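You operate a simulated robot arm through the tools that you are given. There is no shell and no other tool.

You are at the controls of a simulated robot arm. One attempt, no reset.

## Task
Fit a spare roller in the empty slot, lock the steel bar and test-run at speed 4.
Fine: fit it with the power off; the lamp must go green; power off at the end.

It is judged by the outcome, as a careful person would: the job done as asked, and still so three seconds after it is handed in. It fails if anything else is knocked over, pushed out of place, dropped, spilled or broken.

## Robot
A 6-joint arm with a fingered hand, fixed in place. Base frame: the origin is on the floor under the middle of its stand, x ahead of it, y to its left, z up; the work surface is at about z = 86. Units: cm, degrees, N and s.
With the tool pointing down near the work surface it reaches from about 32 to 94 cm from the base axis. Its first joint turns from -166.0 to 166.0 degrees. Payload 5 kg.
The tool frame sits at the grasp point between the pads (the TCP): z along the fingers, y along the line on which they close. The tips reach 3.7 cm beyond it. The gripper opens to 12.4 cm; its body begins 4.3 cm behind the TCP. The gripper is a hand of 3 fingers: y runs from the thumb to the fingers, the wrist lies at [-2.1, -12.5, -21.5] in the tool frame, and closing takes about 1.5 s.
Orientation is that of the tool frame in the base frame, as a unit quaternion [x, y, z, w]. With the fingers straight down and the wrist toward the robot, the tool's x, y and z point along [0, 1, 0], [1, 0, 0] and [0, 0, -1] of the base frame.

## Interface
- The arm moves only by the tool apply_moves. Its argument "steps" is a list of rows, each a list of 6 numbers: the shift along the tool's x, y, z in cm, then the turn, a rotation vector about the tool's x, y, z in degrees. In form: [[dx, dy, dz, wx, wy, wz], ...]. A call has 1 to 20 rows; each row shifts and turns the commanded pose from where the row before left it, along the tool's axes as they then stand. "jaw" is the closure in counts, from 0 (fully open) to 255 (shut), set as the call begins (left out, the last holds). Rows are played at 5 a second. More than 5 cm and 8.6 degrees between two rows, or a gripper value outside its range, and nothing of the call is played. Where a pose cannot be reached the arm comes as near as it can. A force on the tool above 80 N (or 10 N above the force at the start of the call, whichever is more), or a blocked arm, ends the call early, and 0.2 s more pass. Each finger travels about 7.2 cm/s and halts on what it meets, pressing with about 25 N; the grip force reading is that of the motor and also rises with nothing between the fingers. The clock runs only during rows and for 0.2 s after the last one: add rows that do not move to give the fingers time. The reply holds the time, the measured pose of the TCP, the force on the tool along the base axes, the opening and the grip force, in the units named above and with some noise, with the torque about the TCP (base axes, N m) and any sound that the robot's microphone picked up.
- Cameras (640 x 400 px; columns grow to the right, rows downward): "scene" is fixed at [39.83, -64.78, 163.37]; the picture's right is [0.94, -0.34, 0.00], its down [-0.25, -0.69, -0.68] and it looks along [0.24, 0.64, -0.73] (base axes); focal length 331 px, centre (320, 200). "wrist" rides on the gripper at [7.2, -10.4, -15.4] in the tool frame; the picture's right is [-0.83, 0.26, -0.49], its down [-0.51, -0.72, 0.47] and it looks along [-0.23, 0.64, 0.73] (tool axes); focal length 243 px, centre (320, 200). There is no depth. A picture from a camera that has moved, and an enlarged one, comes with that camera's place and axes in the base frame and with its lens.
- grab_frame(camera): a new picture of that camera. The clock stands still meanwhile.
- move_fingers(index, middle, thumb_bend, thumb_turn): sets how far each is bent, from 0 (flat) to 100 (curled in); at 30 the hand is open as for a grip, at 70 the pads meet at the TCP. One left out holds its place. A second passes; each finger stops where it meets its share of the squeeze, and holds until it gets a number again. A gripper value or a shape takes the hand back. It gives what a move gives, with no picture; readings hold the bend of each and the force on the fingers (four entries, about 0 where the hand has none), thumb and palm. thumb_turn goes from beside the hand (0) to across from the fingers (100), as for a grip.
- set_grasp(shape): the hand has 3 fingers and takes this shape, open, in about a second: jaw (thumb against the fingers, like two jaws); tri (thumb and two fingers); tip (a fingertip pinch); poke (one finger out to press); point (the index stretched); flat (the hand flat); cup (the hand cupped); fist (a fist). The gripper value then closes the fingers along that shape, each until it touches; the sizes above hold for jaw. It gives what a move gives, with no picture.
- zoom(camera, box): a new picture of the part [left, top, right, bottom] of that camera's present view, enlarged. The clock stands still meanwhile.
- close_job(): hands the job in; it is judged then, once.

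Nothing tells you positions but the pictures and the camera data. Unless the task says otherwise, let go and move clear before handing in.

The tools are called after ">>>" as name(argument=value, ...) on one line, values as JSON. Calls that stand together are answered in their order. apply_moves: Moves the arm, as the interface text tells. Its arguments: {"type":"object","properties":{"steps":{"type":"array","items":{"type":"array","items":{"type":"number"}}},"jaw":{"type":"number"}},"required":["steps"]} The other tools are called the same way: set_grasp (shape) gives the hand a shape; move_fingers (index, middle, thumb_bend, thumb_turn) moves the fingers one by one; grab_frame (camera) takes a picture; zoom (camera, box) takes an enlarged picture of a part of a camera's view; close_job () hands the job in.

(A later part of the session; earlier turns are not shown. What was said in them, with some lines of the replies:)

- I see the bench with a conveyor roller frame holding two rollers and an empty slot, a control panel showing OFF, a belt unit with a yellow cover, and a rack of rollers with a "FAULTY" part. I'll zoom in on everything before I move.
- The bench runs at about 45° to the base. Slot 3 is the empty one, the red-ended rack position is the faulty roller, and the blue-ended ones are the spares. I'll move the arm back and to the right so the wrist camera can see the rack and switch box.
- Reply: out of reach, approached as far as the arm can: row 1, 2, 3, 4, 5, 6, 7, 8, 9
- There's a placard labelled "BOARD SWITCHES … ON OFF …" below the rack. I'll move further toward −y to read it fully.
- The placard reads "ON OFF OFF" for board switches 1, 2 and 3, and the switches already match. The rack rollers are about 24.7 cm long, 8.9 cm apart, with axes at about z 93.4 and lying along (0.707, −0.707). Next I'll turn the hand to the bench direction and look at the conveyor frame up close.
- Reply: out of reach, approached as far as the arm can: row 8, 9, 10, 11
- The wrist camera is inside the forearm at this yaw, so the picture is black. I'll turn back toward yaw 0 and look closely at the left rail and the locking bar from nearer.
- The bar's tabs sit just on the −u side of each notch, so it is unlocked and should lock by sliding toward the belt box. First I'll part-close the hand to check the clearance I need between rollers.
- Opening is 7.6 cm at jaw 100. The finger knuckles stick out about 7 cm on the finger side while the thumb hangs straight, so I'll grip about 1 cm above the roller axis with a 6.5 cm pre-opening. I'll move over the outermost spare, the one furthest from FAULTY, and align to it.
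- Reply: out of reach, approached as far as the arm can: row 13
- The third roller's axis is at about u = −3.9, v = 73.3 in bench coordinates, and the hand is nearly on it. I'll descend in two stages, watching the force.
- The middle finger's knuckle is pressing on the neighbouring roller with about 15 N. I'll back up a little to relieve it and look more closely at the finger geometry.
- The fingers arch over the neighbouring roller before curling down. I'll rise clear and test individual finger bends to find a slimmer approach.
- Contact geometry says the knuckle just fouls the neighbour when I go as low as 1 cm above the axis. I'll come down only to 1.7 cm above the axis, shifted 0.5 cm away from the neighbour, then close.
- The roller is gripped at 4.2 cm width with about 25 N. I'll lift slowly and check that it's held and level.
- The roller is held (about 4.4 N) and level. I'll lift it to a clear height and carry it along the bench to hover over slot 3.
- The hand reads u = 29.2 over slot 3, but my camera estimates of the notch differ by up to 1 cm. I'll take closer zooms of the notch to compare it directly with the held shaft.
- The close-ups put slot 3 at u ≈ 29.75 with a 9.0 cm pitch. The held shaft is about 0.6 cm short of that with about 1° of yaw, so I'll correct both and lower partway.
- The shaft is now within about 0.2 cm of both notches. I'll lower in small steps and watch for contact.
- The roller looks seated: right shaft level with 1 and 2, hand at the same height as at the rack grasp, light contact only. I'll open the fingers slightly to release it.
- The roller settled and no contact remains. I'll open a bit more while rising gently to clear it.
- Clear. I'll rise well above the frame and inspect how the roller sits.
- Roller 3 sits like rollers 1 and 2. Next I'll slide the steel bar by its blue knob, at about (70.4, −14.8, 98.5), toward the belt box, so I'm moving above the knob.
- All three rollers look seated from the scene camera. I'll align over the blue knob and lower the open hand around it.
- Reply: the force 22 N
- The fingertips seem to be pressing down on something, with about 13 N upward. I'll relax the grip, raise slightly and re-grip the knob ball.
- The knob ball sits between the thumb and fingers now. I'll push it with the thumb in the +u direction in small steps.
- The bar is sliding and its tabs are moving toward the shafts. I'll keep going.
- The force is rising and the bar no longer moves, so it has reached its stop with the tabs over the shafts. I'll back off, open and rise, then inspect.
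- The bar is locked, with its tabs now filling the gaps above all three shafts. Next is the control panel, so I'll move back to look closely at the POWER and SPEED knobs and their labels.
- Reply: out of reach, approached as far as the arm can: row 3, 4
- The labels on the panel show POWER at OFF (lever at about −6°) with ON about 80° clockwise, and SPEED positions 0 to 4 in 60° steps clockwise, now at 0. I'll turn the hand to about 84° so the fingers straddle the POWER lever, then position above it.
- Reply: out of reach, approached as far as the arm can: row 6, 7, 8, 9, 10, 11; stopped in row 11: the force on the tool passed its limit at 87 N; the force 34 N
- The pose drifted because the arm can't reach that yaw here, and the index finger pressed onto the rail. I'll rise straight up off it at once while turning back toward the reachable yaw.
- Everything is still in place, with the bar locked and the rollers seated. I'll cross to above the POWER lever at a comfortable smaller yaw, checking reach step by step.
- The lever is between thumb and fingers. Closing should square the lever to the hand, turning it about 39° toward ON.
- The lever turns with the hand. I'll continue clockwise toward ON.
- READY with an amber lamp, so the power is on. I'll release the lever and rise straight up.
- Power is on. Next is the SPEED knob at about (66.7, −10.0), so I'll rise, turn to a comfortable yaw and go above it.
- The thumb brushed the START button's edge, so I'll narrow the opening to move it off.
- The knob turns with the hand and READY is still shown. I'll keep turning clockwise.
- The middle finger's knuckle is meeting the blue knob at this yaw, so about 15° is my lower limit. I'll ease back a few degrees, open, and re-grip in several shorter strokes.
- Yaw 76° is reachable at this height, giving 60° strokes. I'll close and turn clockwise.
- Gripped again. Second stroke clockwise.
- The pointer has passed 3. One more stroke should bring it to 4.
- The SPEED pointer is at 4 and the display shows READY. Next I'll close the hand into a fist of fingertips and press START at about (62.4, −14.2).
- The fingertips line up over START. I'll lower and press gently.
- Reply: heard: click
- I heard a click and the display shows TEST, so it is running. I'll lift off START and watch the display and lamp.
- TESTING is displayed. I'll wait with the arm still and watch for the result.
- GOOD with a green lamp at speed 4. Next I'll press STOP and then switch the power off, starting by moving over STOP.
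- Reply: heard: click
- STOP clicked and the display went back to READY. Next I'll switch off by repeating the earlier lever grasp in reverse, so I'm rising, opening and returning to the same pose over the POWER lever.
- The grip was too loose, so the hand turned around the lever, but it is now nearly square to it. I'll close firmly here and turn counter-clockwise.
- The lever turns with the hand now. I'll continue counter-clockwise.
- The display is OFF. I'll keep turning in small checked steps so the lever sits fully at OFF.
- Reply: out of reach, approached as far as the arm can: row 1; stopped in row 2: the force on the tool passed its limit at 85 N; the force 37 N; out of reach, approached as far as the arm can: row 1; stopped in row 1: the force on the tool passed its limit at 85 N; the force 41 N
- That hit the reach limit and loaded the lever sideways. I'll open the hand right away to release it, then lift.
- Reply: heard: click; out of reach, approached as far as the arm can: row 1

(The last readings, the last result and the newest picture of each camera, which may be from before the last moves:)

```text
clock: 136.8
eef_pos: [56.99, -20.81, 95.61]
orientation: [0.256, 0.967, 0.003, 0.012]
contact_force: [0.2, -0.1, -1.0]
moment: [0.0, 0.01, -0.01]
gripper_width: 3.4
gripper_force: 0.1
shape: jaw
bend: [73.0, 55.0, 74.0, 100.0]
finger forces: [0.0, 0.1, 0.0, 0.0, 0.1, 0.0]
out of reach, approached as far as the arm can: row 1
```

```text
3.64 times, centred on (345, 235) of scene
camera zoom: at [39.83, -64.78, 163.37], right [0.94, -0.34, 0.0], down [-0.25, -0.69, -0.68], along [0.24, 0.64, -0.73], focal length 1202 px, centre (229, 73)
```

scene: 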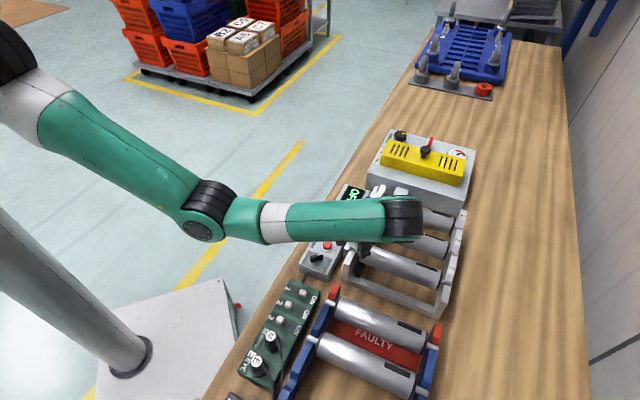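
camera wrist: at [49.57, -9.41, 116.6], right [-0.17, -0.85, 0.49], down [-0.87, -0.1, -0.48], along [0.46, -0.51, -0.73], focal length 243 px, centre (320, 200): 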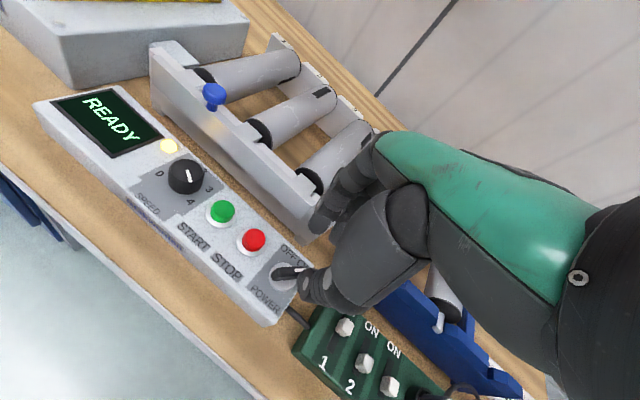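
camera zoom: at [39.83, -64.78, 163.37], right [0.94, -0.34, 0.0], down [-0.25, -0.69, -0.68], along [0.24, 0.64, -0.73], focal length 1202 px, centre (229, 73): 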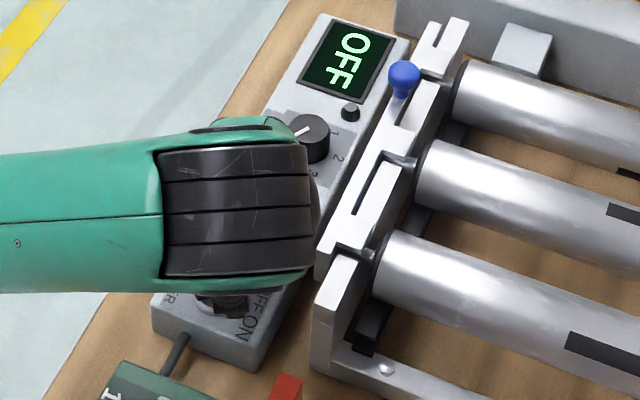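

Free of contact now. I'll rise further while turning back to a comfortable yaw.

>>> apply_moves(steps=[[0, 0, -0.8, 0, 0, 7], [0, 0, -1, 0, 0, 7], [0, 0, -1.2, 0, 0, 7], [0, 0, -1.2, 0, 0, 7], [0, 0, -1.2, 0, 0, 7], [0, 0, 0, 0, 0, 0]])

>>> zoom(camera="scene", box=[290, 180, 400, 290])

>>> grab_frame(camera="wrist")

```text
clock: 138.2
eef_pos: [56.98, -20.71, 100.86]
orientation: [0.535, 0.845, 0.006, 0.011]
contact_force: [1.5, 0.7, 0.5]
moment: [0.0, -0.01, -0.01]
gripper_width: 3.41
gripper_force: 0.0
shape: jaw
bend: [73.0, 55.0, 74.0, 100.0]
finger forces: [0.0, 0.0, 0.1, 0.0, 0.0, 0.0]
```

```text
3.64 times, centred on (345, 235) of scene
camera zoom: at [39.83, -64.78, 163.37], right [0.94, -0.34, 0.0], down [-0.25, -0.69, -0.68], along [0.24, 0.64, -0.73], focal length 1202 px, centre (229, 73)
```

zoom: 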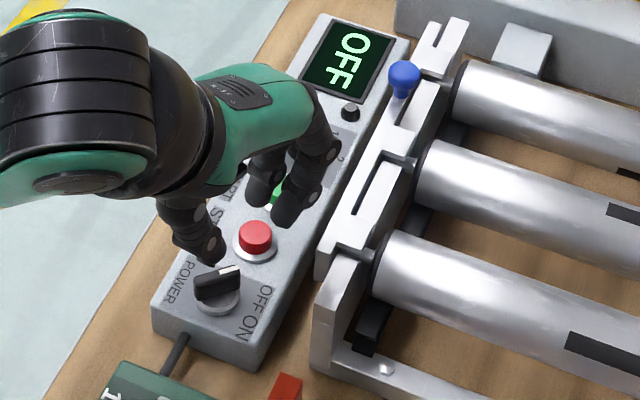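

```text
taken
camera wrist: at [43.97, -18.63, 115.87], right [0.58, -0.64, 0.51], down [-0.42, -0.77, -0.48], along [0.7, 0.06, -0.71], focal length 243 px, centre (320, 200)
```

wrist: 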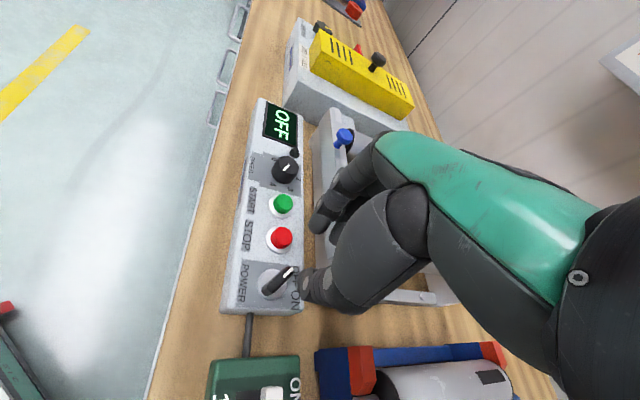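

The lever is back at its original OFF position and the display shows OFF. I'll raise the arm clear and do a final inspection.

>>> apply_moves(steps=[[0, 0, -1.5, 0, 0, 7], [0, 0, -1.5, 0, 0, 7], [0, 0, -1.5, 0, 0, 7], [0, 0, -1.5, 0, 0, 4], [0, 0, 0, 0, 0, 0]], jaw=60)

>>> grab_frame(camera="scene")

>>> zoom(camera="scene", box=[330, 170, 470, 310])

>>> grab_frame(camera="wrist")

```text
clock: 139.4
eef_pos: [56.61, -20.73, 106.91]
orientation: [0.705, 0.709, 0.008, 0.011]
contact_force: [0.6, -0.6, -0.3]
moment: [-0.01, -0.02, -0.01]
gripper_width: 9.44
gripper_force: 0.0
shape: jaw
bend: [27.0, 35.0, 54.0, 99.0]
finger forces: [0.1, 0.0, 0.1, 0.0, 0.1, 0.0]
```

```text
taken
```

scene: 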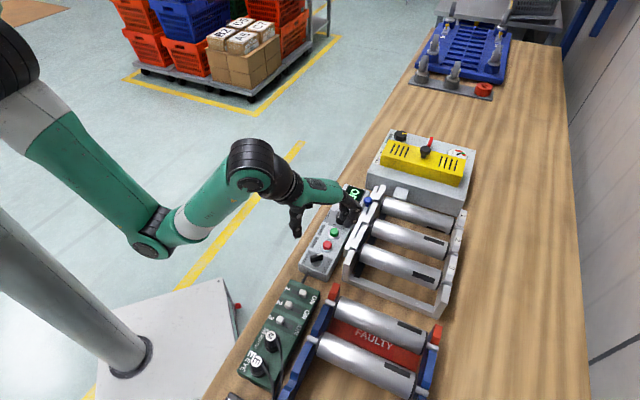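

```text
2.86 times, centred on (400, 240) of scene
camera zoom: at [39.83, -64.78, 163.37], right [0.94, -0.34, 0.0], down [-0.25, -0.69, -0.68], along [0.24, 0.64, -0.73], focal length 945 px, centre (91, 86)
```

zoom: 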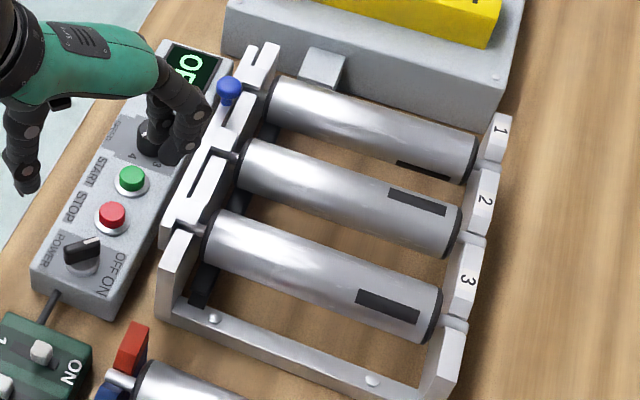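

```text
taken
camera wrist: at [45.75, -13.47, 121.9], right [0.25, -0.83, 0.5], down [-0.71, -0.51, -0.49], along [0.66, -0.23, -0.71], focal length 243 px, centre (320, 200)
```

wrist: 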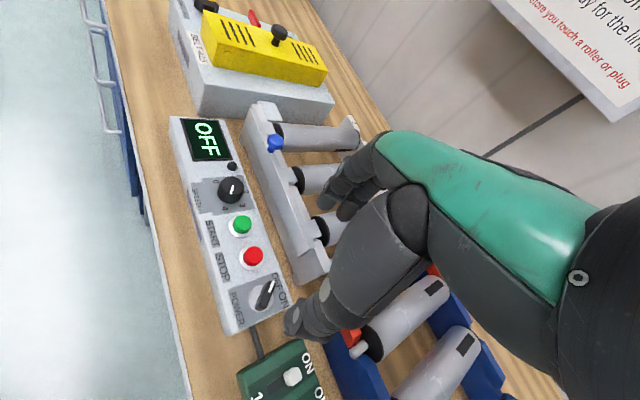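

Everything is in order: power OFF, bar locked, three rollers seated, spares and switch box untouched. I'll move the hand sideways clear of the panel and check the rack one last time.

>>> apply_moves(steps=[[3.5, 0, 0, 0, 0, 0], [3.5, 0, 0, 0, 0, 0], [3.5, 0, 0, 0, 0, 0], [0, 0, 0, 0, 0, 0]])

>>> zoom(camera="scene", box=[220, 260, 460, 400])

>>> zoom(camera="scene", box=[300, 120, 500, 290])

```text
clock: 140.4
eef_pos: [56.6, -10.32, 106.68]
orientation: [0.706, 0.708, 0.009, 0.01]
contact_force: [0.3, 0.0, 0.6]
moment: [-0.02, -0.01, -0.05]
gripper_width: 9.44
gripper_force: 0.0
shape: jaw
bend: [27.0, 35.0, 54.0, 99.0]
finger forces: [0.0, 0.1, 0.0, 0.1, 0.0, 0.0]
```

```text
2.67 times, centred on (340, 330) of scene
camera zoom: at [39.83, -64.78, 163.37], right [0.94, -0.34, 0.0], down [-0.25, -0.69, -0.68], along [0.24, 0.64, -0.73], focal length 882 px, centre (267, -147)
```

zoom: 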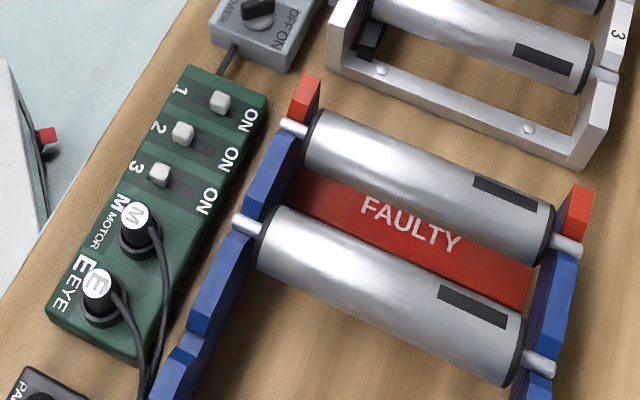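

```text
2.35 times, centred on (400, 205) of scene
camera zoom: at [39.83, -64.78, 163.37], right [0.94, -0.34, 0.0], down [-0.25, -0.69, -0.68], along [0.24, 0.64, -0.73], focal length 778 px, centre (132, 188)
```

zoom: 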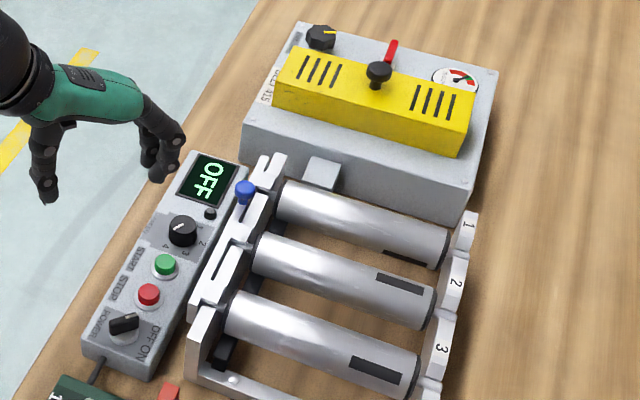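

All three rollers are seated, the bar is locked and the test run at speed 4 gave GOOD with a green lamp. The power is off, the rack, switches and cover are as they were, and the arm is clear. I'm handing in the job.

>>> close_job()

```text
The job is handed in.
```

The job is done and handed in. A spare roller is in slot 3, fitted with the power off, and the steel bar is locked over all three shafts.

At speed 4 the display went from TESTING to GOOD and the lamp turned green. I then pressed STOP and turned the power off; the display reads OFF.

Four other things to know:

- **Rail contact:** while I was reaching for the power lever, a finger pressed down on the rail and bar, and the arm stopped at its force limit (87 N). I saw nothing out of place afterwards, and the test passed after that.
- **Lever strain:** turning the power lever back to OFF, the arm hit its reach limit and pushed the lever sideways twice (about 85 N). The lever is back in its original OFF position.
- **Light contacts:** a finger pressed lightly on a rack roller, and one knuckle pushed firmly against the bar's blue knob (41 N). Neither moved that I could see.
- **Speed knob:** it is still set to 4; I did not turn it back to 0.

The faulty roller, the other spare, the board switches and the belt cover are as they were.
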